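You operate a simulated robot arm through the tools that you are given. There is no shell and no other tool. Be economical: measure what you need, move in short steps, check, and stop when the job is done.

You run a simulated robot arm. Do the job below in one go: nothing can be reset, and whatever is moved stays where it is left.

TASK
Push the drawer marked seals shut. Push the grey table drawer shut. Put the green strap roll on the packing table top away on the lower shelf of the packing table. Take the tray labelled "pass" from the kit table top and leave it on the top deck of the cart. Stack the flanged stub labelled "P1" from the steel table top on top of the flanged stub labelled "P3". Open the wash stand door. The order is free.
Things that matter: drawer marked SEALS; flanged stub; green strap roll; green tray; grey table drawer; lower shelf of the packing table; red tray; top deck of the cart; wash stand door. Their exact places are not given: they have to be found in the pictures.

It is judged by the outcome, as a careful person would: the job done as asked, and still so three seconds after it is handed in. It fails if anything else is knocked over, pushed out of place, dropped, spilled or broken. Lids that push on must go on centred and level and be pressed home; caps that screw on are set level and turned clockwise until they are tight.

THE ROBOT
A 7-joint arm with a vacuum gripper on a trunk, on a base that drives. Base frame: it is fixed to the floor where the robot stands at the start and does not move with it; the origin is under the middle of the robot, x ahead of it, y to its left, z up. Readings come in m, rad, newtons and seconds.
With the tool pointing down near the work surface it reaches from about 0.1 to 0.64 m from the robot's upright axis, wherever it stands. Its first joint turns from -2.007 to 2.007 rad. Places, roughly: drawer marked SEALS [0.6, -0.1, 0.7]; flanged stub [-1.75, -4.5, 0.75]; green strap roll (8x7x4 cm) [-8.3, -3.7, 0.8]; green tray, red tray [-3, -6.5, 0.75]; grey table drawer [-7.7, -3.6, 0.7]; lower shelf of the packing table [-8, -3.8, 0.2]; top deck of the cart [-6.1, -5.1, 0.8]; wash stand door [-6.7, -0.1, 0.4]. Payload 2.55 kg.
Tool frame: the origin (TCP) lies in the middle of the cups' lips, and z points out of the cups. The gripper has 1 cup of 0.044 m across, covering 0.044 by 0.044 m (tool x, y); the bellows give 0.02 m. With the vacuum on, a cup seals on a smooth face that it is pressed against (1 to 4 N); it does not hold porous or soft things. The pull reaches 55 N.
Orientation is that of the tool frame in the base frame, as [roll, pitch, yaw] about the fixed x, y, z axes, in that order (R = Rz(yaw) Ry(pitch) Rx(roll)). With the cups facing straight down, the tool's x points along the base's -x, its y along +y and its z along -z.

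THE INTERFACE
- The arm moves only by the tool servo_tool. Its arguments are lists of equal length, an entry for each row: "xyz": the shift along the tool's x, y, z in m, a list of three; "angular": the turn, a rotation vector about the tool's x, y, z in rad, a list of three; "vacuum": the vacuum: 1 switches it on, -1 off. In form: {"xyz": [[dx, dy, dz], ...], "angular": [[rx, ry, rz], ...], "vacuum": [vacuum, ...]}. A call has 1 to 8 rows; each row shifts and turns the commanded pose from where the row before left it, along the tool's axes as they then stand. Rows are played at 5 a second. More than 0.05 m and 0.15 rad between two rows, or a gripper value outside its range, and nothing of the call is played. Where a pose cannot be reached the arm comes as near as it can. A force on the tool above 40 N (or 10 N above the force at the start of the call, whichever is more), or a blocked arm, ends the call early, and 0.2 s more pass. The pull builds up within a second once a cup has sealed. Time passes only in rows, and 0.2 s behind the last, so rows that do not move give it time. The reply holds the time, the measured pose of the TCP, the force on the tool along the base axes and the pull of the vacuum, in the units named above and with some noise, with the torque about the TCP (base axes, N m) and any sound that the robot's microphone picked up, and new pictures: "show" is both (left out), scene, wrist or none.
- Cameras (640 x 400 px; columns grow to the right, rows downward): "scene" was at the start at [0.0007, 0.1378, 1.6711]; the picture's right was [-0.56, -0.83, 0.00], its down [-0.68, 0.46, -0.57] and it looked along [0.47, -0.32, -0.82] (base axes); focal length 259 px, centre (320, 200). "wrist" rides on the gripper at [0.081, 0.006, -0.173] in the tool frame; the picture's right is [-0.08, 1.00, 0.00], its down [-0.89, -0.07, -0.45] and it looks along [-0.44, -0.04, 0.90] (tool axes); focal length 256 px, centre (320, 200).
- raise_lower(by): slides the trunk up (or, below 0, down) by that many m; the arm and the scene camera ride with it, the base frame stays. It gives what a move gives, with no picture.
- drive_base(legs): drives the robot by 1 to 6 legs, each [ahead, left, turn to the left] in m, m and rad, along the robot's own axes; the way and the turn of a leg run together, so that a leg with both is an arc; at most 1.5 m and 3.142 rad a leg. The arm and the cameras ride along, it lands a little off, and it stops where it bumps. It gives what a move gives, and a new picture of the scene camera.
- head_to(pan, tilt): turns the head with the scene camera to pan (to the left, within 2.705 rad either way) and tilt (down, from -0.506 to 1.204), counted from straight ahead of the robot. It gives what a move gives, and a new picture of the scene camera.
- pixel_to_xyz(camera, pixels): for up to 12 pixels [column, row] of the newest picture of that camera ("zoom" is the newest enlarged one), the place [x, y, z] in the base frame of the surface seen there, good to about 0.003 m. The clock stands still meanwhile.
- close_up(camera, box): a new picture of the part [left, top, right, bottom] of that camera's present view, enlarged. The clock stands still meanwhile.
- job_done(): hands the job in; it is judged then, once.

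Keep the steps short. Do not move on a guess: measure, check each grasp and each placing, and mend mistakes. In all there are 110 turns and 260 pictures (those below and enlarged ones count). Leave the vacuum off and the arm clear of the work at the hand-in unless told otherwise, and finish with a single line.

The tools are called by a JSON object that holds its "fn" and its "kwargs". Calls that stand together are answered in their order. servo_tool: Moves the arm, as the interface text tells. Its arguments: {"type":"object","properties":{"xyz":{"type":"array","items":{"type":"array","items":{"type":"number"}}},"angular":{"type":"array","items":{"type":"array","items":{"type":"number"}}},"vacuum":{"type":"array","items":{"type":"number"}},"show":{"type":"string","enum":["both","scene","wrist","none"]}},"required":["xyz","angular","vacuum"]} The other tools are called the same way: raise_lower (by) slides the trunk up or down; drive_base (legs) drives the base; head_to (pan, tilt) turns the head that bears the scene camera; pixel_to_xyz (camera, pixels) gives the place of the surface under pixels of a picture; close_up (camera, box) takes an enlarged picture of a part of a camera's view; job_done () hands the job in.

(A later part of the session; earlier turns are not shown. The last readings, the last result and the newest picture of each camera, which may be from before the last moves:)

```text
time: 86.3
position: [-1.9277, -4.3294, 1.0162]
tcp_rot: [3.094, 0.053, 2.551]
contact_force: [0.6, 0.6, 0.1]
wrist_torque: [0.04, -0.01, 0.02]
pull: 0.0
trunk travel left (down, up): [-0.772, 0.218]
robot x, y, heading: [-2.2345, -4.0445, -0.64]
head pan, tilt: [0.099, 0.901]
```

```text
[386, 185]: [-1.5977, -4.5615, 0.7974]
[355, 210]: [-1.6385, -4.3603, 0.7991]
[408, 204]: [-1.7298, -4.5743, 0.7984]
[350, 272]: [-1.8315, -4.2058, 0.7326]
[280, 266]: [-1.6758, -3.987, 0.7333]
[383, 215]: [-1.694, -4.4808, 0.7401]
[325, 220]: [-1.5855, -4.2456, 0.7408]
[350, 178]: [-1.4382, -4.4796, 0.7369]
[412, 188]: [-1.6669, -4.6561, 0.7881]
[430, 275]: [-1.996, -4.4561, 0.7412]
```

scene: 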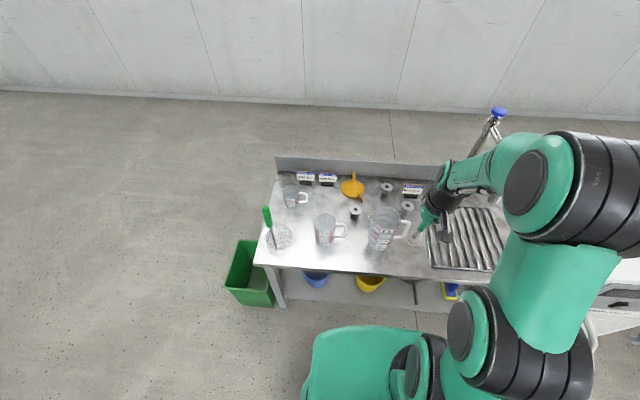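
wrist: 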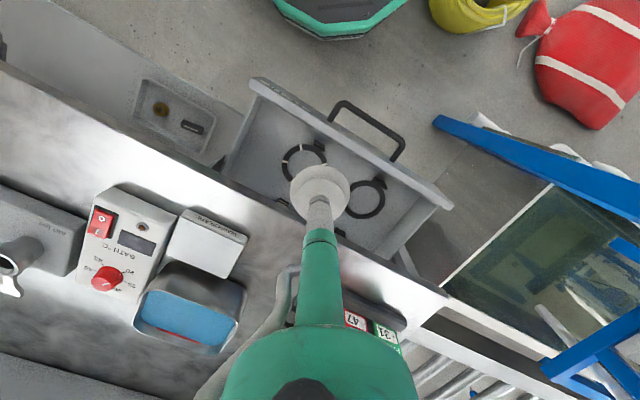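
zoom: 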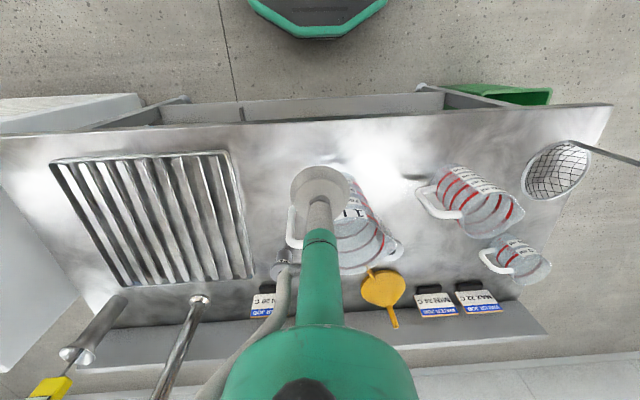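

{"fn": "close_up", "kwargs": {"camera": "scene", "box": [378, 178, 402, 202]}}

{"fn": "close_up", "kwargs": {"camera": "scene", "box": [345, 200, 369, 224]}}

{"fn": "close_up", "kwargs": {"camera": "scene", "box": [398, 196, 422, 220]}}

```text
16.00 times, centred on (390, 190) of scene
```

zoom: 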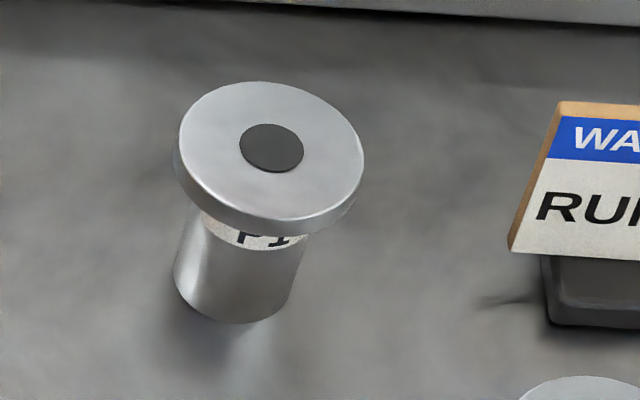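

```text
16.00 times, centred on (357, 212) of scene
```

zoom: 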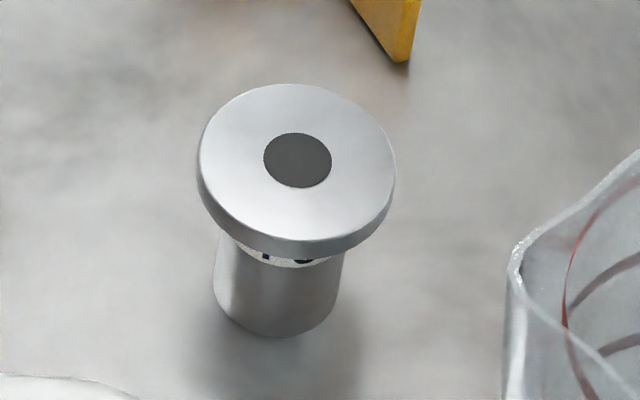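

```text
16.00 times, centred on (410, 208) of scene
```

zoom: 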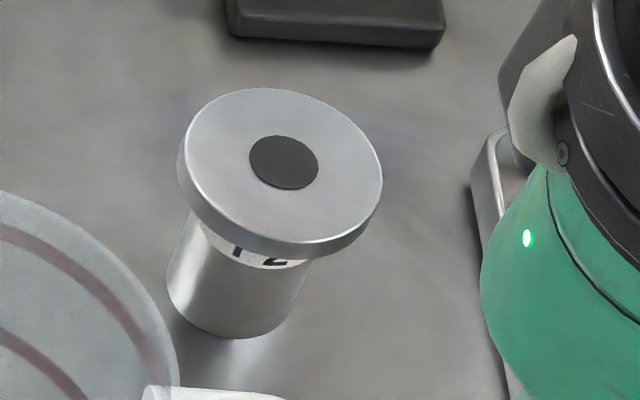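

The labels read P1 (back), P2 (right, flat foot of a "2") and the third, with a round foot, is P3 (left). Measuring the disc centres precisely.

{"fn": "pixel_to_xyz", "kwargs": {"camera": "scene", "pixels": [[387.0, 186.9], [355.6, 209.6], [381.5, 186.5], [392.3, 187.5], [349.8, 209.3], [361.5, 210]]}}

{"fn": "close_up", "kwargs": {"camera": "wrist", "box": [230, 220, 350, 300]}}

```text
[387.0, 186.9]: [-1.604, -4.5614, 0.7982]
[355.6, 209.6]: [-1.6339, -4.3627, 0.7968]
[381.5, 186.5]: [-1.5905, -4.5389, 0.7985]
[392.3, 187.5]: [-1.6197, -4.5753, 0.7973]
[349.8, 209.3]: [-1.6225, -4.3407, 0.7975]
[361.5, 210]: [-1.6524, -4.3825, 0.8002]
```

```text
5.00 times, centred on (290, 260) of wrist
```

zoom: 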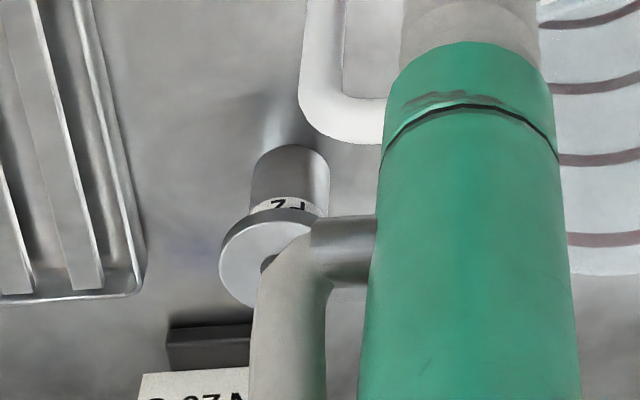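

P1 is at (-1.604,-4.560,0.798) and P3 at (-1.636,-4.3615,0.798). The wrist view confirms P2 as the third stub. I need to be about 0.22 m closer, so I'm driving ahead carefully.

{"fn": "pixel_to_xyz", "kwargs": {"camera": "scene", "pixels": [[360, 328], [325, 340], [390, 328], [383, 215], [378, 210]]}}

{"fn": "drive_base", "kwargs": {"legs": [[0.2, 0, 0.008]]}}

```text
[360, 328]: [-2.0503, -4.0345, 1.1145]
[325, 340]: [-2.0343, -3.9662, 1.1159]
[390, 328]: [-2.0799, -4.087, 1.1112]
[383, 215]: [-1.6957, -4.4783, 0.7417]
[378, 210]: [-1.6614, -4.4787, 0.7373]
```

```text
time: 87.9
position: [-1.7903, -4.4274, 1.0159]
tcp_rot: [3.094, 0.053, 2.558]
contact_force: [0.1, 0.0, 0.8]
wrist_torque: [-0.07, -0.01, 0.0]
pull: 0.0
trunk travel left (down, up): [-0.772, 0.218]
robot x, y, heading: [-2.1019, -4.1428, -0.63]
head pan, tilt: [0.099, 0.901]
stopped in leg 1: the robot was blocked; the commanded pose is now the measured one
```

scene: 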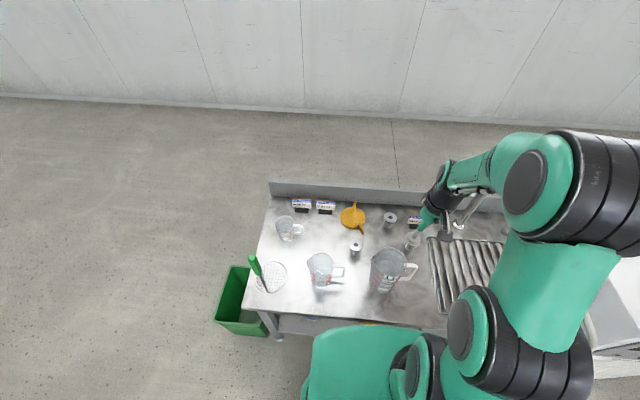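

Blocked at the table edge with n=0.735; P1 is 0.65 m from my axis, right at reach. I'll level the tool and move out over P1 at this height.

{"fn": "servo_tool", "kwargs": {"xyz": [[-0.03, 0, 0], [-0.04, 0, 0], [-0.04, 0, 0], [-0.04, 0, 0], [-0.04, 0, 0], [-0.03, 0, 0], [0, 0, 0]], "angular": [[0.047, 0.053, 0.045], [0, 0, 0], [0, 0, 0], [0, 0, 0], [0, 0, 0], [0, 0, 0], [0, 0, 0]], "vacuum": [-1, -1, -1, -1, -1, -1, -1]}}

```text
time: 89.5
position: [-1.6463, -4.5264, 0.9878]
tcp_rot: [3.14, 0.0, 2.514]
contact_force: [0.1, 0.4, -0.3]
wrist_torque: [0.02, 0.04, -0.03]
pull: 0.0
out of reach, approached as far as the arm can: row 5, 6
trunk travel left (down, up): [-0.772, 0.218]
robot x, y, heading: [-2.097, -4.1457, -0.625]
head pan, tilt: [0.099, 0.901]
```

scene: 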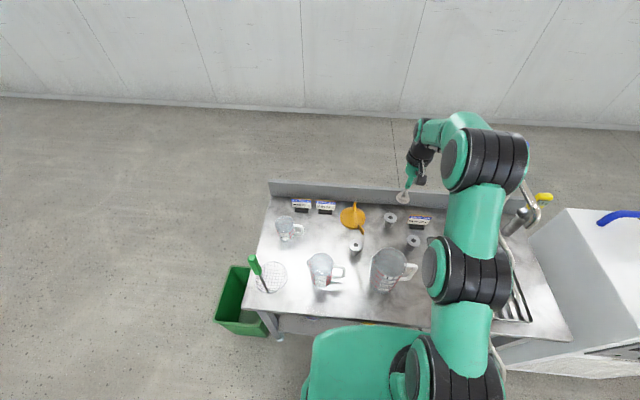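
wrist: 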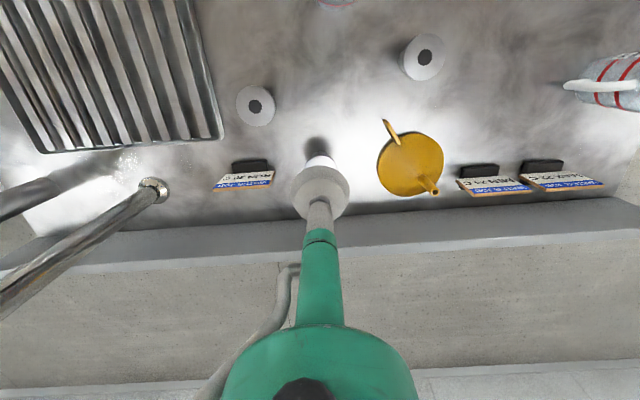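

The arm stopped 5 cm short at this height but seems to reach further lower down. I'll go down to z≈0.87 in steps while moving out, with nothing else near P1.

{"fn": "servo_tool", "kwargs": {"xyz": [[0, 0, 0.04], [0, 0, 0.04], [0, 0, 0.04], [-0.027, -0.002, 0], [-0.027, -0.001, 0], [0, 0, 0]], "angular": [[0, 0, 0], [0, 0, 0], [0, 0, 0], [0, 0, 0], [0, 0, 0], [0, 0, 0]], "vacuum": [-1, -1, -1, -1, -1, -1]}}

```text
time: 90.9
position: [-1.6044, -4.5597, 0.8666]
tcp_rot: [3.141, -0.001, 2.514]
contact_force: [0.7, 0.1, 0.0]
wrist_torque: [-0.01, 0.0, 0.0]
pull: 0.1
trunk travel left (down, up): [-0.772, 0.218]
robot x, y, heading: [-2.0971, -4.1461, -0.628]
head pan, tilt: [0.099, 0.901]
```

scene: 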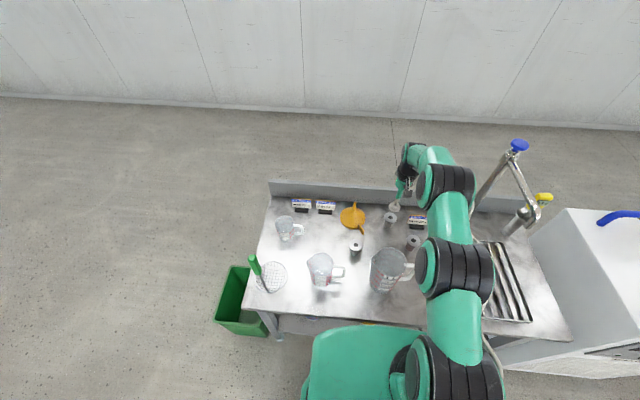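
wrist: 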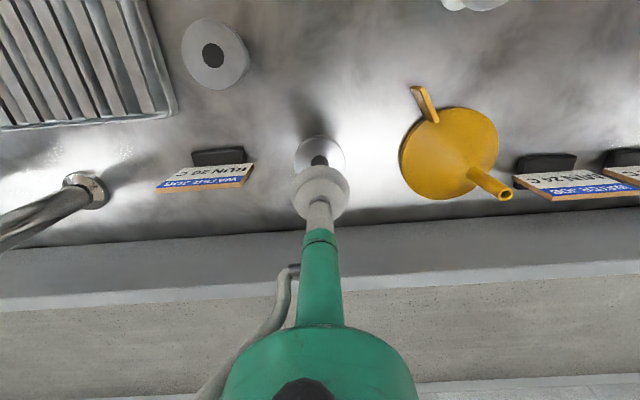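

Right over P1. Down with vacuum on, the last steps slow.

{"fn": "servo_tool", "kwargs": {"xyz": [[0, 0, 0.04], [0, 0, 0.018], [0, 0, 0.005], [0, 0, 0.004], [0, 0, 0.003], [0, 0, 0.001], [0, 0, 0], [0, 0, 0]], "angular": [[0, 0, 0], [0, 0, 0], [0, 0, 0], [0, 0, 0], [0, 0, 0], [0, 0, 0], [0, 0, 0], [0, 0, 0]], "vacuum": [-1, 1, 1, 1, 1, 1, 1, 1]}}

```text
time: 92.7
position: [-1.6037, -4.5595, 0.7975]
tcp_rot: [3.14, 0.003, 2.515]
contact_force: [0.7, 0.4, 7.2]
wrist_torque: [0.09, 0.31, -0.03]
pull: 54.6
trunk travel left (down, up): [-0.772, 0.218]
robot x, y, heading: [-2.0995, -4.1433, -0.632]
head pan, tilt: [0.099, 0.901]
```

scene: 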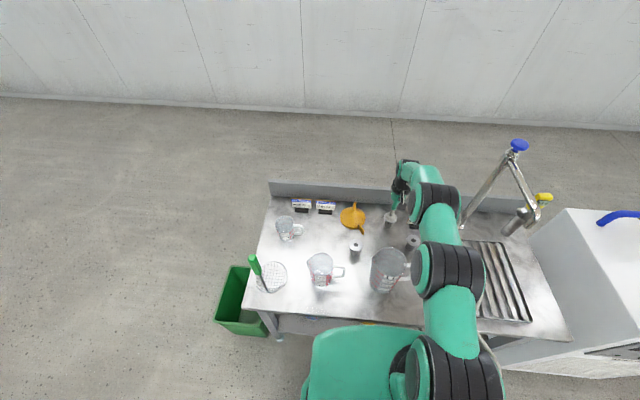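
wrist: 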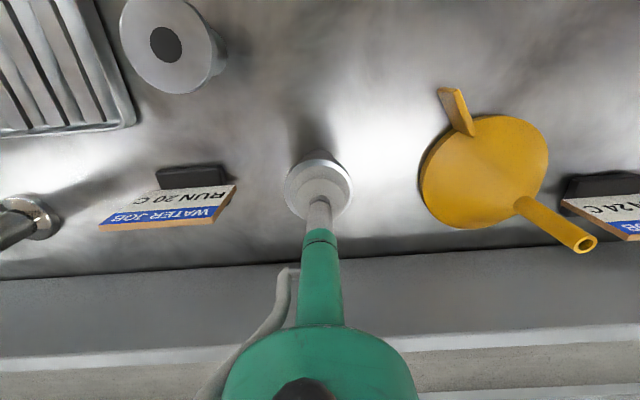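

Sealed at 54 N. Lifting straight up, then over towards P3 while keeping clear of the jug.

{"fn": "servo_tool", "kwargs": {"xyz": [[0, 0, -0.03], [0, 0, -0.04], [0.02, 0, -0.03], [0.02, 0, -0.03], [0.01, 0.045, 0], [0, 0.045, 0], [0, 0.0525, 0], [0, 0, 0]], "angular": [[0, 0, 0], [0, 0, 0], [0, 0, 0], [0, 0, 0], [0, 0, 0], [0, 0, 0], [0, 0, 0], [0, 0, 0]], "vacuum": [1, 1, 1, 1, 1, 1, 1, 1]}}

{"fn": "servo_tool", "kwargs": {"xyz": [[0.045, 0, 0], [0.0475, 0, 0], [0, 0, 0], [0, 0, 0]], "angular": [[0, 0, 0], [0, 0, 0], [0, 0, 0], [0, 0, 0]], "vacuum": [1, 1, 1, 1]}}

```text
refused: row 7 steps farther than a row can; nothing moved
```

```text
time: 93.7
position: [-1.6796, -4.503, 0.7963]
tcp_rot: [3.139, -0.002, 2.516]
contact_force: [0.1, 0.7, 5.8]
wrist_torque: [-0.06, 0.21, 0.0]
pull: 55.0
trunk travel left (down, up): [-0.772, 0.218]
robot x, y, heading: [-2.0994, -4.1441, -0.63]
head pan, tilt: [0.099, 0.901]
```

scene: 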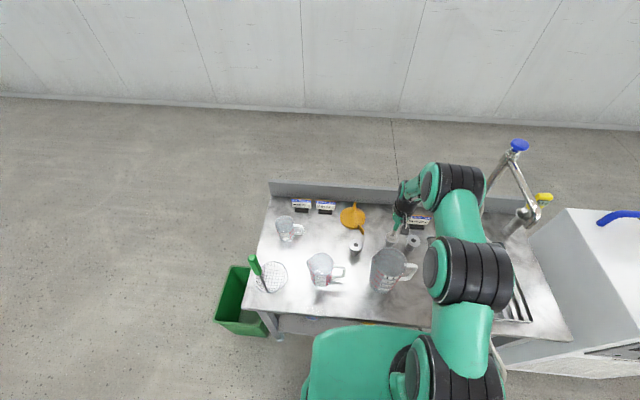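
wrist: 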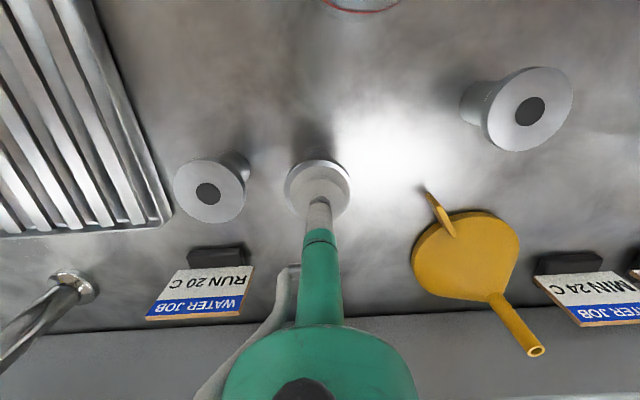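

My mistake: the first call was refused, so the second dragged the stub 9 cm across the table. Nothing was hit: the jug and P2 look unmoved and the seal holds. Lifting straight up now.

{"fn": "servo_tool", "kwargs": {"xyz": [[0, 0, -0.03], [0, 0, -0.04], [0, 0, -0.04], [0, 0, -0.03], [0, 0, 0]], "angular": [[0, 0, 0], [0, 0, 0], [0, 0, 0], [0, 0, 0], [0, 0, 0]], "vacuum": [1, 1, 1, 1, 1]}}

```text
time: 94.9
position: [-1.6809, -4.5049, 0.935]
tcp_rot: [3.14, -0.002, 2.514]
contact_force: [0.1, 0.0, -2.8]
wrist_torque: [-0.02, 0.0, 0.0]
pull: 55.3
trunk travel left (down, up): [-0.772, 0.218]
robot x, y, heading: [-2.105, -4.1473, -0.627]
head pan, tilt: [0.099, 0.901]
```

scene: 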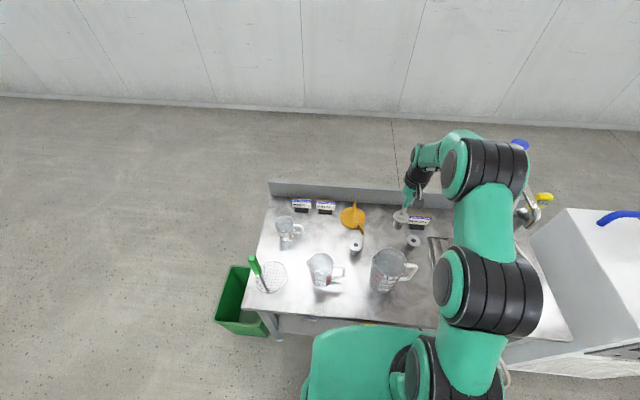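
wrist: 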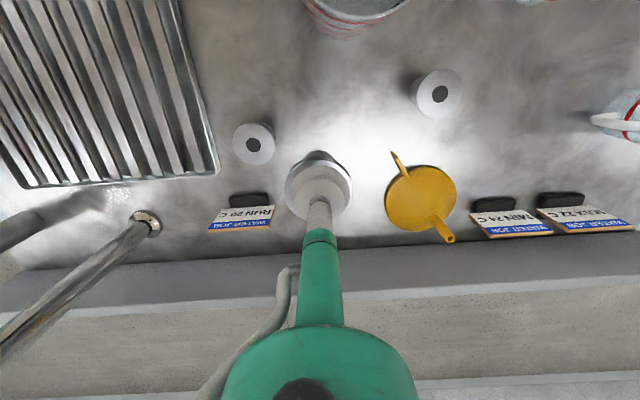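

Lifted cleanly. I'll check the held stub and re-measure P3.

{"fn": "close_up", "kwargs": {"camera": "scene", "box": [345, 195, 425, 255]}}

{"fn": "close_up", "kwargs": {"camera": "wrist", "box": [270, 60, 470, 220]}}

{"fn": "pixel_to_xyz", "kwargs": {"camera": "wrist", "pixels": [[439, 94], [417, 92], [462, 96], [439, 72], [439, 116]]}}

```text
6.67 times, centred on (385, 225) of scene
```

zoom: 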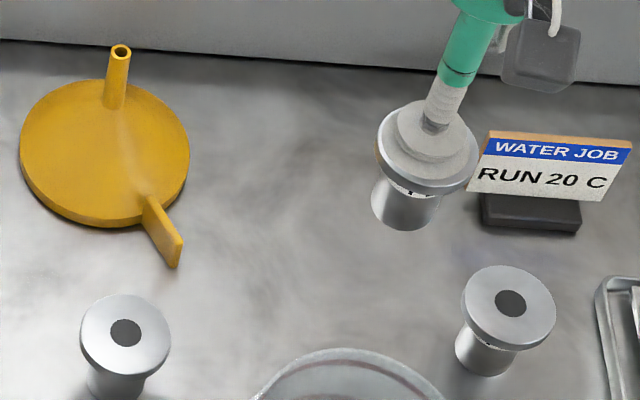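

```text
2.50 times, centred on (370, 140) of wrist
```

zoom: 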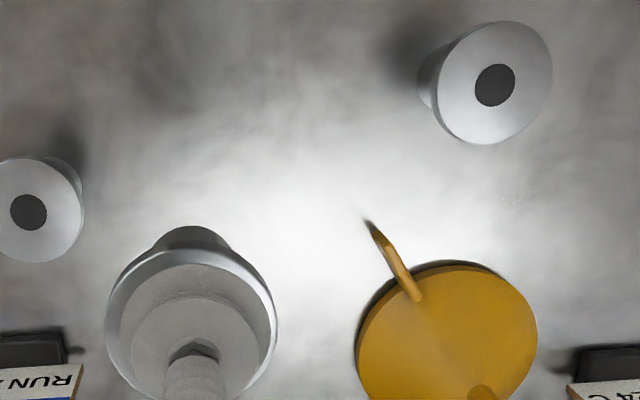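

```text
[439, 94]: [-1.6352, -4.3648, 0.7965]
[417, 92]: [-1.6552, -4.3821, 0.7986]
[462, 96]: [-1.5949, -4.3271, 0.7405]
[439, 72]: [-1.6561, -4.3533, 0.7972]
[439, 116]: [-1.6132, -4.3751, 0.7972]
```

P3's centre is (-1.635,-4.363) and the stub is held centred. Moving over P3 at this height.

{"fn": "servo_tool", "kwargs": {"xyz": [[0, 0.045, 0], [0, 0.045, 0], [0.023, 0.04, 0], [0.0233, 0.0118, 0], [0, 0, 0]], "angular": [[0, 0, 0], [0, 0, 0], [0, 0, 0], [0, 0, 0], [0, 0, 0]], "vacuum": [1, 1, 1, 1, 1]}}

{"fn": "close_up", "kwargs": {"camera": "scene", "box": [325, 205, 385, 265]}}

```text
time: 96.1
position: [-1.6339, -4.3624, 0.9354]
tcp_rot: [3.139, -0.002, 2.513]
contact_force: [-0.7, 0.0, -2.8]
wrist_torque: [0.0, 0.02, -0.01]
pull: 55.1
trunk travel left (down, up): [-0.772, 0.218]
robot x, y, heading: [-2.1006, -4.1465, -0.634]
head pan, tilt: [0.099, 0.901]
```

scene: 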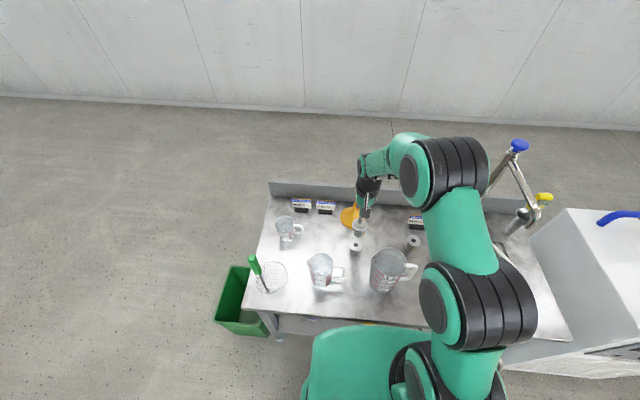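
wrist: 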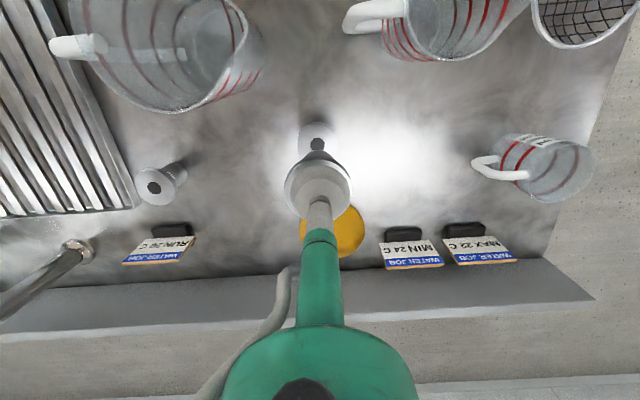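

```text
6.67 times, centred on (355, 235) of scene
```

zoom: 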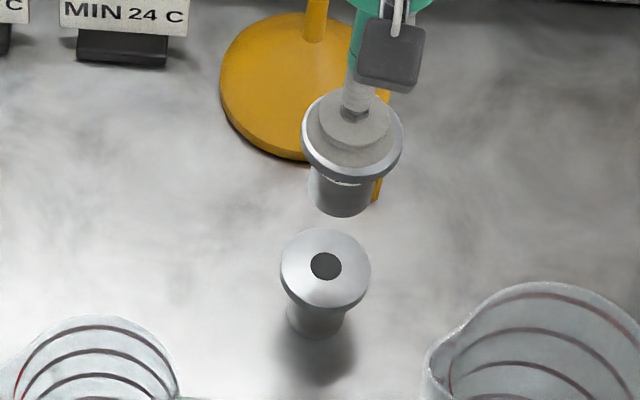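

Aligned over P3. Lowering to just above contact, then small steps.

{"fn": "servo_tool", "kwargs": {"xyz": [[0, 0, 0.03], [0, 0, 0.03], [0, 0, 0.012], [0, 0, 0.003], [0, 0, 0]], "angular": [[0, 0, 0], [0, 0, 0], [0, 0, 0], [0, 0, 0], [0, 0, 0]], "vacuum": [1, 1, 1, 1, 1]}}

{"fn": "close_up", "kwargs": {"camera": "scene", "box": [325, 205, 385, 265]}}

```text
time: 97.3
position: [-1.6333, -4.364, 0.8605]
tcp_rot: [3.14, -0.001, 2.516]
contact_force: [0.5, -0.7, -3.8]
wrist_torque: [0.01, -0.03, 0.0]
pull: 54.9
trunk travel left (down, up): [-0.772, 0.218]
robot x, y, heading: [-2.0979, -4.147, -0.626]
head pan, tilt: [0.099, 0.901]
```

scene: 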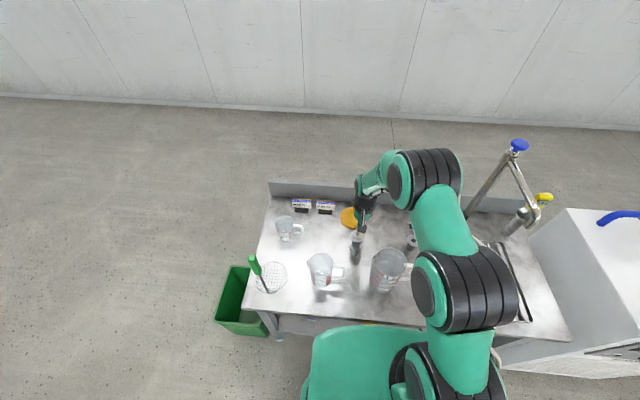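
wrist: 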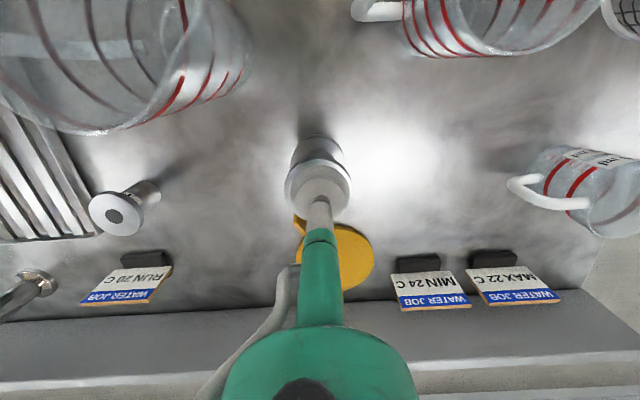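

```text
6.67 times, centred on (355, 235) of scene
```

zoom: 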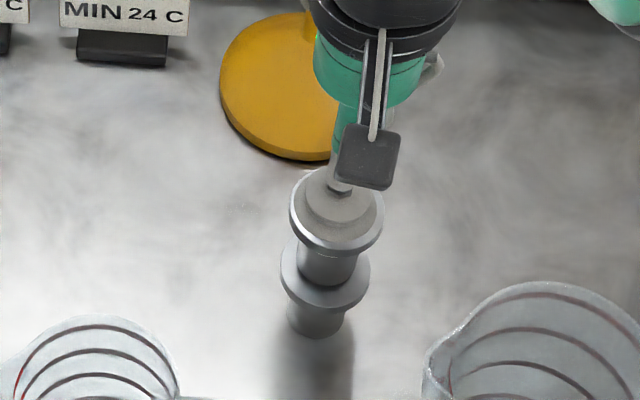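

Well aligned. A few more millimetres until contact, then release.

{"fn": "servo_tool", "kwargs": {"xyz": [[0, 0, 0.002], [0, 0, 0.001], [0, 0, 0.001], [0, 0, 0]], "angular": [[0, 0, 0], [0, 0, 0], [0, 0, 0], [0, 0, 0]], "vacuum": [1, 1, 1, 1], "show": "none"}}

```text
time: 98.3
position: [-1.6338, -4.3636, 0.8579]
tcp_rot: [3.14, -0.001, 2.516]
contact_force: [-0.1, -0.2, -2.8]
wrist_torque: [0.03, 0.0, 0.0]
pull: 54.9
trunk travel left (down, up): [-0.772, 0.218]
robot x, y, heading: [-2.0948, -4.1412, -0.63]
head pan, tilt: [0.099, 0.901]
```

{"fn": "servo_tool", "kwargs": {"xyz": [[0, 0, 0.001], [0, 0, 0.001], [0, 0, 0.001], [0, 0, 0]], "angular": [[0, 0, 0], [0, 0, 0], [0, 0, 0], [0, 0, 0]], "vacuum": [1, 1, 1, 1], "show": "none"}}

```text
time: 99.3
position: [-1.6328, -4.364, 0.8565]
tcp_rot: [3.139, 0.0, 2.515]
contact_force: [-1.4, 0.6, 8.5]
wrist_torque: [0.02, 0.28, 0.03]
pull: 54.5
trunk travel left (down, up): [-0.772, 0.218]
robot x, y, heading: [-2.1014, -4.147, -0.632]
head pan, tilt: [0.099, 0.901]
```

In contact at 8.5 N. Vacuum off, wait, then rise straight.

{"fn": "servo_tool", "kwargs": {"xyz": [[0, 0, -0.001], [0, 0, 0], [0, 0, 0], [0, 0, -0.003], [0, 0, -0.02], [0, 0, -0.04], [0, 0, -0.04], [0, 0, 0]], "angular": [[0, 0, 0], [0, 0, 0], [0, 0, 0], [0, 0, 0], [0, 0, 0], [0, 0, 0], [0, 0, 0], [0, 0, 0]], "vacuum": [-1, -1, -1, -1, -1, -1, -1, -1]}}

{"fn": "close_up", "kwargs": {"camera": "scene", "box": [325, 205, 385, 265]}}

```text
time: 101.1
position: [-1.6336, -4.3657, 0.9586]
tcp_rot: [3.139, -0.003, 2.516]
contact_force: [-0.5, 0.2, 0.3]
wrist_torque: [0.0, -0.02, -0.01]
pull: 0.2
trunk travel left (down, up): [-0.772, 0.218]
robot x, y, heading: [-2.0999, -4.1446, -0.629]
head pan, tilt: [0.099, 0.901]
```

scene: 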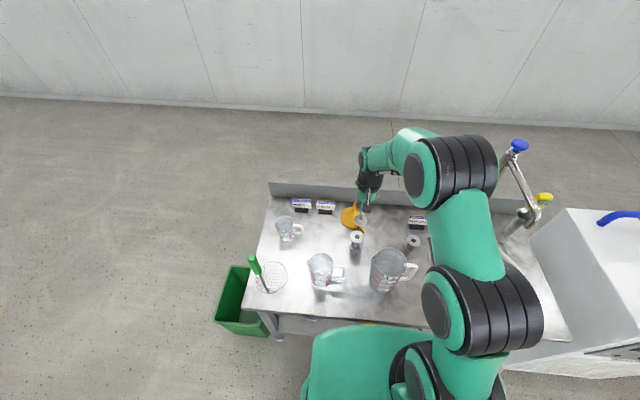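
wrist: 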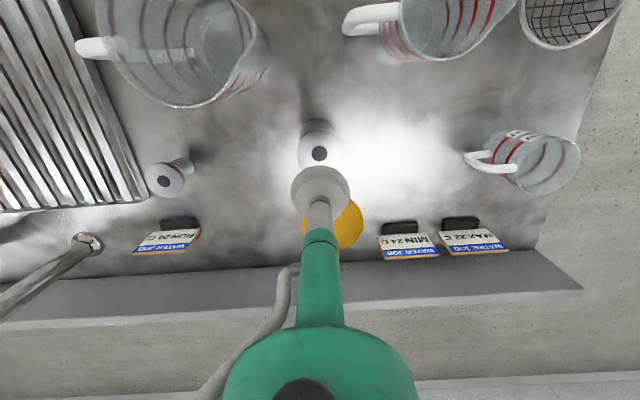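

```text
6.67 times, centred on (355, 235) of scene
```

zoom: 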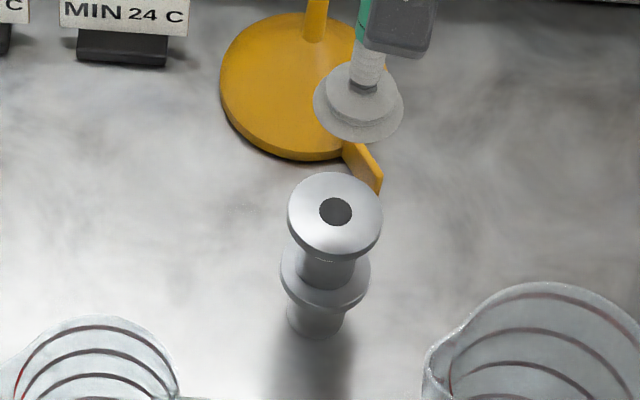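

P1 stands level on P3. I'll raise the trunk, back away, and look towards the kit table.

{"fn": "raise_lower", "kwargs": {"by": 0.15}}

{"fn": "drive_base", "kwargs": {"legs": [[-0.5, 0, 0]]}}

{"fn": "head_to", "kwargs": {"pan": -1.2, "tilt": 0.45}}

{"fn": "head_to", "kwargs": {"pan": -2.2, "tilt": 0.45}}

```text
time: 102.9
position: [-1.6335, -4.3657, 1.107]
tcp_rot: [3.14, -0.001, 2.516]
contact_force: [-0.1, 0.0, 0.0]
wrist_torque: [0.0, 0.02, -0.01]
pull: 0.1
trunk travel left (down, up): [-0.922, 0.068]
robot x, y, heading: [-2.0996, -4.1419, -0.632]
head pan, tilt: [0.099, 0.901]
```

```text
time: 105.8
position: [-2.0342, -4.0692, 1.1078]
tcp_rot: [3.14, -0.002, 2.519]
contact_force: [-0.1, 0.1, -0.3]
wrist_torque: [0.0, -0.01, 0.02]
pull: 0.1
trunk travel left (down, up): [-0.922, 0.068]
robot x, y, heading: [-2.5011, -3.8517, -0.623]
head pan, tilt: [0.099, 0.901]
```

scene: 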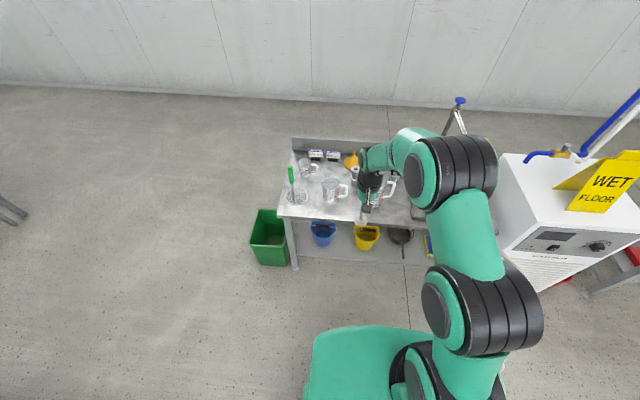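

```text
time: 107.3
position: [-2.0349, -4.0698, 1.108]
tcp_rot: [3.14, -0.001, 2.52]
contact_force: [-0.5, 0.6, -0.3]
wrist_torque: [0.0, -0.02, 0.02]
pull: 0.1
trunk travel left (down, up): [-0.922, 0.068]
robot x, y, heading: [-2.5043, -3.8537, -0.625]
head pan, tilt: [-1.201, 0.45]
```

scene: 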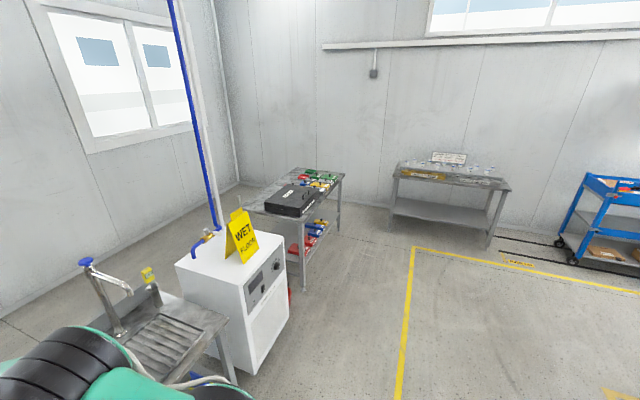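

```text
time: 108.5
position: [-2.0346, -4.0698, 1.1073]
tcp_rot: [3.138, -0.003, 2.519]
contact_force: [-0.8, 0.8, -0.3]
wrist_torque: [-0.01, 0.03, 0.0]
pull: 0.1
trunk travel left (down, up): [-0.922, 0.068]
robot x, y, heading: [-2.502, -3.855, -0.624]
head pan, tilt: [-2.201, 0.45]
```

scene: 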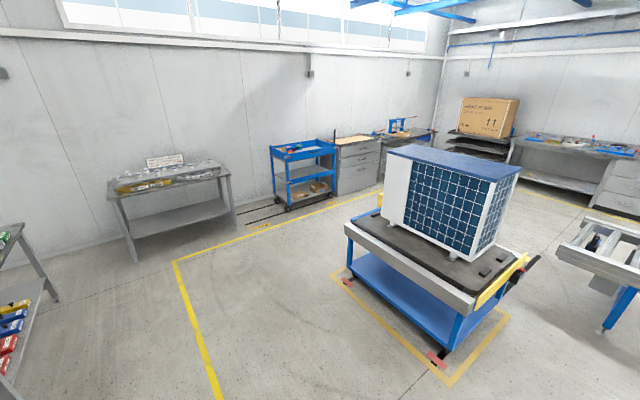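

I see the blue cart by the far wall, with the grey drawer cabinet and packing table to its right. Measuring these, then the kit table.

{"fn": "pixel_to_xyz", "kwargs": {"camera": "scene", "pixels": [[300, 150], [288, 208], [335, 155], [360, 155], [405, 135], [485, 140], [570, 145], [370, 240], [130, 258], [235, 225], [440, 370], [620, 180]]}}

{"fn": "head_to", "kwargs": {"pan": -1.2, "tilt": 0.45}}

{"fn": "pixel_to_xyz", "kwargs": {"camera": "scene", "pixels": [[300, 190], [335, 190], [305, 288], [340, 230], [320, 175], [240, 375], [265, 370], [440, 290], [393, 232]]}}

{"fn": "close_up", "kwargs": {"camera": "scene", "box": [230, 150, 380, 250]}}

```text
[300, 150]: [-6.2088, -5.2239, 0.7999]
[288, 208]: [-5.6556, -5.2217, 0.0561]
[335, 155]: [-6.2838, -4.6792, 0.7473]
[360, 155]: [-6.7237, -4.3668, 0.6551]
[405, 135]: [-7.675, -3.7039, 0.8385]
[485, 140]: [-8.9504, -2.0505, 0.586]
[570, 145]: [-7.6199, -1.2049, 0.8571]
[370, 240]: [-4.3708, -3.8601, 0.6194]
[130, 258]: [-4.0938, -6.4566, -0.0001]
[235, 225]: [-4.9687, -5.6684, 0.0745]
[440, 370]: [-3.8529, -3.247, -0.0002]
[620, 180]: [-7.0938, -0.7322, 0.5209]
```

```text
time: 109.8
position: [-2.0345, -4.0701, 1.107]
tcp_rot: [3.14, -0.003, 2.518]
contact_force: [1.1, 0.3, 0.0]
wrist_torque: [0.01, -0.02, -0.03]
pull: 0.0
trunk travel left (down, up): [-0.922, 0.068]
robot x, y, heading: [-2.5011, -3.852, -0.625]
head pan, tilt: [-1.201, 0.45]
```

scene: 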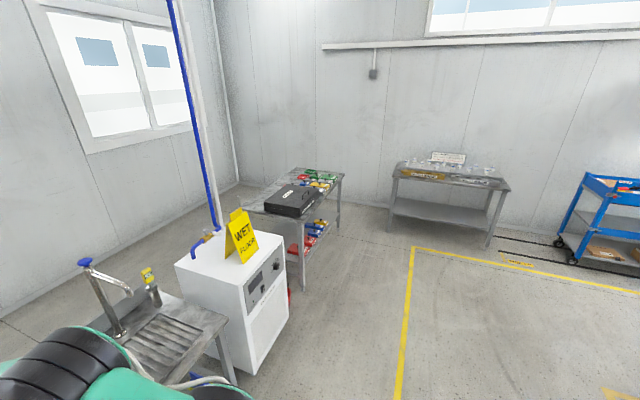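

```text
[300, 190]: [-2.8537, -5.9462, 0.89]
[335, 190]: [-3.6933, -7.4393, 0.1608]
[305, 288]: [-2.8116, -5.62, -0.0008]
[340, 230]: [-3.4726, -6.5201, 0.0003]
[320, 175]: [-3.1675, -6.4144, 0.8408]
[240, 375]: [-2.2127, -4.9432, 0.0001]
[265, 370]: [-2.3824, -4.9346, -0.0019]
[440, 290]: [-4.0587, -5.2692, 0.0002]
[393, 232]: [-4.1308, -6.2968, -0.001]
```

```text
4.00 times, centred on (305, 200) of scene
```

zoom: 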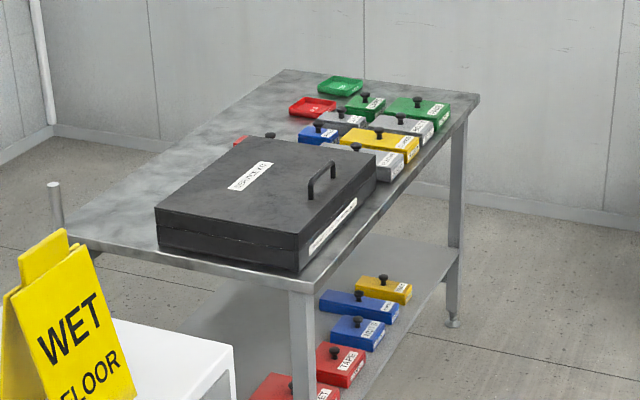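

The green tray is at zoom (340,85) and the red tray at (312,107). Measuring, then driving alongside the kit table.

{"fn": "pixel_to_xyz", "kwargs": {"camera": "zoom", "pixels": [[340, 85], [312, 107], [350, 94], [475, 97], [365, 98]]}}

{"fn": "drive_base", "kwargs": {"legs": [[0.1, 0, -1.57], [1.3, 0, 0], [1.0, 0, 0]]}}

```text
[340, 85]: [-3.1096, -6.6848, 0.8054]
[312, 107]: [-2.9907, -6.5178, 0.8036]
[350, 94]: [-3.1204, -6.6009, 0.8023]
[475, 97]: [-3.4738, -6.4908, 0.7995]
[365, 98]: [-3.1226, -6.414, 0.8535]
```

```text
time: 125.0
position: [-4.0644, -6.2703, 1.1078]
tcp_rot: [3.139, 0.0, 0.943]
contact_force: [0.3, 0.3, -0.2]
wrist_torque: [0.01, 0.01, -0.01]
pull: 0.1
trunk travel left (down, up): [-0.922, 0.068]
robot x, y, heading: [-3.8472, -5.8046, -2.207]
head pan, tilt: [-1.201, 0.45]
```

scene: 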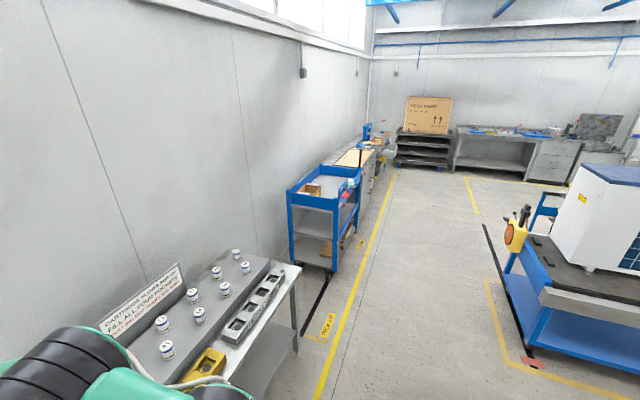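

Robot at n=0.30, t=-6.96. I'll turn to face the kit table and approach to n≈0.72, in line with the trays.

{"fn": "drive_base", "kwargs": {"legs": [[0, 0, 1.579], [0.2, -0.15, 0], [0.2, 0, 0]]}}

{"fn": "head_to", "kwargs": {"pan": 0.0, "tilt": 0.85}}

```text
time: 131.8
position: [-3.1463, -6.3797, 1.1069]
tcp_rot: [3.14, -0.002, 2.514]
contact_force: [-0.5, -0.1, -0.3]
wrist_torque: [0.02, 0.0, 0.03]
pull: 0.1
trunk travel left (down, up): [-0.922, 0.068]
robot x, y, heading: [-3.6126, -6.1584, -0.628]
head pan, tilt: [-1.201, 0.45]
```

scene: 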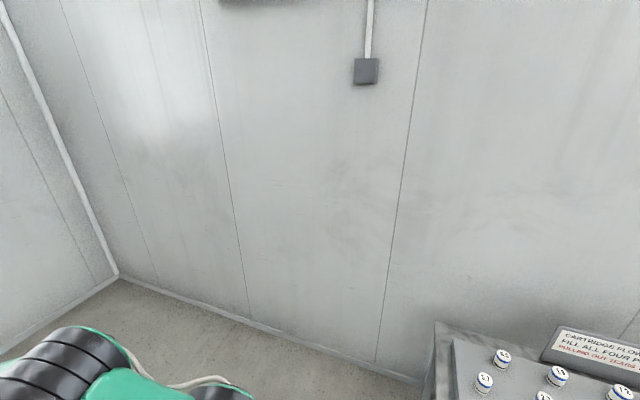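

```text
time: 133.2
position: [-3.1462, -6.3798, 1.1081]
tcp_rot: [-3.141, 0.0, 2.515]
contact_force: [0.5, 0.4, -0.1]
wrist_torque: [0.04, 0.02, -0.04]
pull: 0.0
trunk travel left (down, up): [-0.922, 0.068]
robot x, y, heading: [-3.615, -6.1602, -0.632]
head pan, tilt: [0.0, 0.85]
```

scene: 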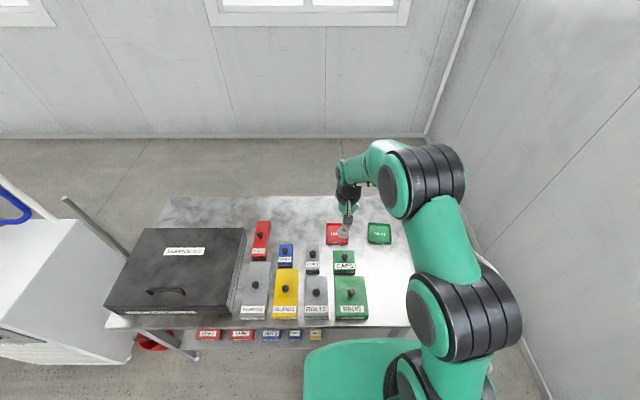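

{"fn": "close_up", "kwargs": {"camera": "scene", "box": [310, 200, 410, 265]}}

{"fn": "close_up", "kwargs": {"camera": "wrist", "box": [0, 0, 640, 400]}}

{"fn": "pixel_to_xyz", "kwargs": {"camera": "scene", "pixels": [[379, 234], [368, 225], [391, 243], [379, 220], [336, 230], [360, 330], [344, 280], [410, 250]]}}

```text
6.15 times, centred on (360, 232) of scene
```

zoom: 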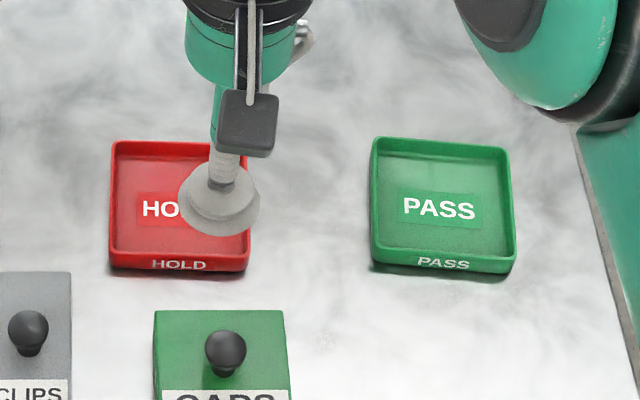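

```text
1.00 times, centred on (320, 200) of wrist (not enlarged: the box is as wide or as high as the picture)
```

zoom: 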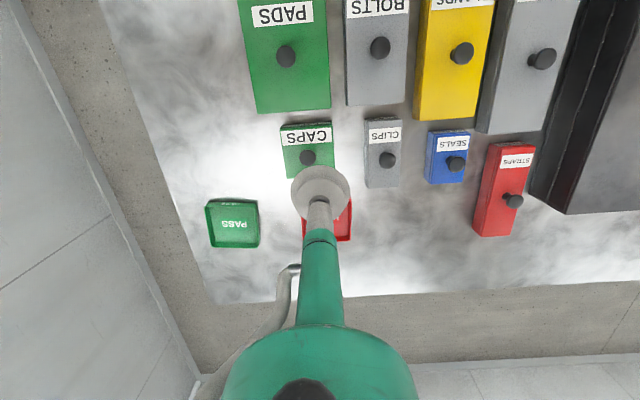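

```text
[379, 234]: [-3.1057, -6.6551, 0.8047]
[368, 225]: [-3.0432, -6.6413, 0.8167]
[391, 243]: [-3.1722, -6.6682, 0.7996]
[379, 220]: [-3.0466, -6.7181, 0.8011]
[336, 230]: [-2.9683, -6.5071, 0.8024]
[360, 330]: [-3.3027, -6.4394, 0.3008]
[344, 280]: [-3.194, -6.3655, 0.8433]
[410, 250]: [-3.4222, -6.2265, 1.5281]
```

The green tray is PASS, the red one HOLD. I'll move closer and to the right until the table stops me, then set the trunk back to the earlier height.

{"fn": "drive_base", "kwargs": {"legs": [[0, -0.09, 0], [0.075, 0, 0]]}}

{"fn": "raise_lower", "kwargs": {"by": -0.15}}

{"fn": "close_up", "kwargs": {"camera": "scene", "box": [270, 200, 410, 330]}}

```text
time: 135.0
position: [-3.1339, -6.4643, 1.1068]
tcp_rot: [3.139, -0.004, 2.546]
contact_force: [0.3, -0.1, 0.7]
wrist_torque: [0.03, 0.04, 0.03]
pull: 0.0
trunk travel left (down, up): [-0.922, 0.068]
robot x, y, heading: [-3.6063, -6.2577, -0.597]
head pan, tilt: [0.0, 0.85]
stopped in leg 2: the robot was blocked; the commanded pose is now the measured one
```

scene: 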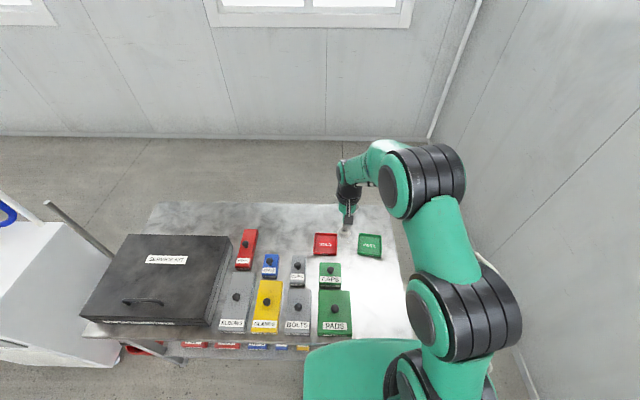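

```text
time: 136.8
position: [-3.1344, -6.4628, 0.9582]
tcp_rot: [3.14, -0.005, 2.547]
contact_force: [-1.2, 0.3, -0.7]
wrist_torque: [-0.03, 0.01, -0.02]
pull: 0.2
trunk travel left (down, up): [-0.772, 0.218]
robot x, y, heading: [-3.6092, -6.2591, -0.595]
head pan, tilt: [0.0, 0.85]
```

```text
3.08 times, centred on (340, 265) of scene
```

zoom: 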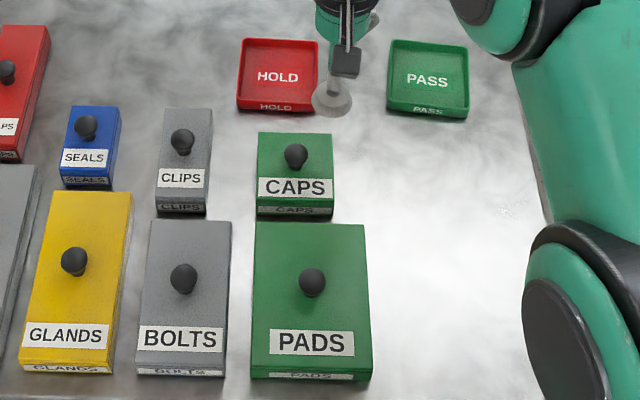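

{"fn": "pixel_to_xyz", "kwargs": {"camera": "zoom", "pixels": [[428, 68], [428, 95], [400, 80], [455, 80], [392, 42], [466, 44], [390, 108], [468, 110], [430, 80], [500, 170]]}}

```text
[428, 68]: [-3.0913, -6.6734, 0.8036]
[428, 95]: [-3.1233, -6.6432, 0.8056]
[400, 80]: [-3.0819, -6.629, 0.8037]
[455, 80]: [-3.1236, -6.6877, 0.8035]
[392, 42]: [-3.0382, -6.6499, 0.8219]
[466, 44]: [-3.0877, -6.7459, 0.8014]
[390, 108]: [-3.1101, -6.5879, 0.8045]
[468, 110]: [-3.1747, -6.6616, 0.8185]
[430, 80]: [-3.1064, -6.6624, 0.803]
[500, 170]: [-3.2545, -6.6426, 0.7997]
```

The tray centre is (-3.103,-6.661), floor z 0.803, rim 0.82. Sideways first, then down to 0.878, then out over it.

{"fn": "servo_tool", "kwargs": {"xyz": [[0, -0.0488, 0], [0, -0.0488, 0], [0, -0.0488, 0], [0, 0, 0.04], [0, 0, 0.04], [-0.0456, 0, 0], [-0.0456, 0, 0], [-0.0456, 0, 0]], "angular": [[0, 0, 0], [0, 0, 0], [0, 0, 0], [0, 0, 0], [0, 0, 0], [0, 0, 0], [0, 0, 0], [0, 0, 0]], "vacuum": [-1, -1, -1, -1, -1, -1, -1, -1]}}

```text
time: 138.6
position: [-3.0984, -6.6618, 0.878]
tcp_rot: [3.141, 0.004, 2.546]
contact_force: [3.7, -3.7, 7.4]
wrist_torque: [0.5, 0.63, 0.0]
pull: 0.0
trunk travel left (down, up): [-0.772, 0.218]
robot x, y, heading: [-3.6054, -6.26, -0.604]
head pan, tilt: [0.0, 0.85]
```

scene: 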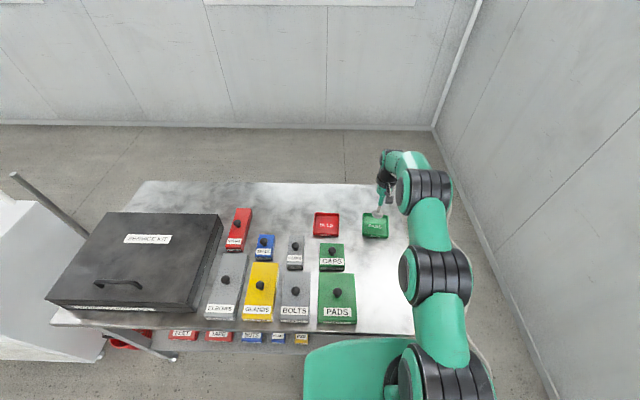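
wrist: 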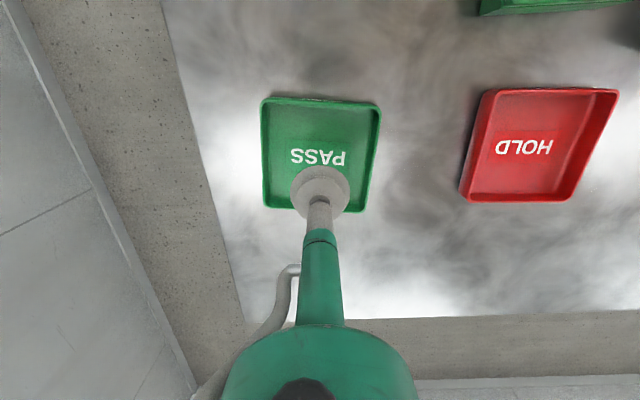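

There's an unexpected force, perhaps just from stopping. Checking at rest.

{"fn": "servo_tool", "kwargs": {"xyz": [[0, 0, 0], [0, 0, 0]], "angular": [[0, 0, 0], [0, 0, 0]], "vacuum": [-1, -1], "show": "scene"}}

{"fn": "pixel_to_xyz", "kwargs": {"camera": "wrist", "pixels": [[265, 100], [380, 105], [265, 205], [365, 212], [318, 135]]}}

```text
time: 139.2
position: [-3.1032, -6.6588, 0.8758]
tcp_rot: [-3.14, -0.001, 2.548]
contact_force: [-0.8, -0.6, -0.4]
wrist_torque: [-0.03, -0.02, 0.03]
pull: 0.1
trunk travel left (down, up): [-0.772, 0.218]
robot x, y, heading: [-3.6079, -6.2577, -0.598]
head pan, tilt: [0.0, 0.85]
```

scene: 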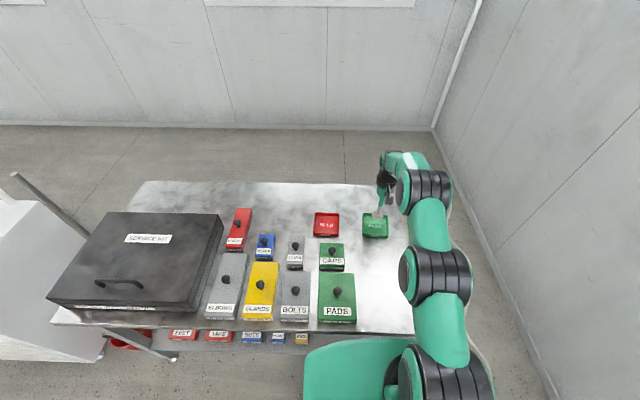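

```text
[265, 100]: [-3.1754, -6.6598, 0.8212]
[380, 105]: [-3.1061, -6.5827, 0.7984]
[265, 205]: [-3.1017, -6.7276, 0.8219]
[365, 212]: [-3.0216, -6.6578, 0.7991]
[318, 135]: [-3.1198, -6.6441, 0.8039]
```

At rest it's zero. The cup is over the tray's middle. Down with vacuum on.

{"fn": "servo_tool", "kwargs": {"xyz": [[0, 0, 0.035], [0, 0, 0.028], [0, 0, 0.005], [0, 0, 0.004], [0, 0, 0.002], [0, 0, 0.001], [0, 0, 0], [0, 0, 0]], "angular": [[0, 0, 0], [0, 0, 0], [0, 0, 0], [0, 0, 0], [0, 0, 0], [0, 0, 0], [0, 0, 0], [0, 0, 0]], "vacuum": [-1, 1, 1, 1, 1, 1, 1, 1], "show": "wrist"}}

```text
time: 140.9
position: [-3.1048, -6.6582, 0.802]
tcp_rot: [3.141, -0.003, 2.548]
contact_force: [-9.3, 8.6, 5.9]
wrist_torque: [0.05, 0.08, -0.03]
pull: 54.6
trunk travel left (down, up): [-0.772, 0.218]
robot x, y, heading: [-3.6054, -6.2534, -0.594]
head pan, tilt: [0.0, 0.85]
```

wrist: 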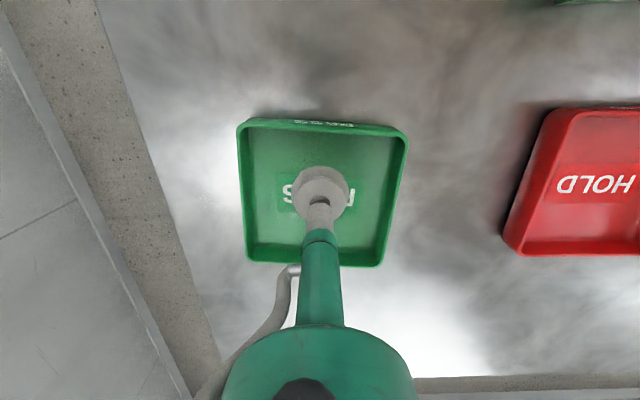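

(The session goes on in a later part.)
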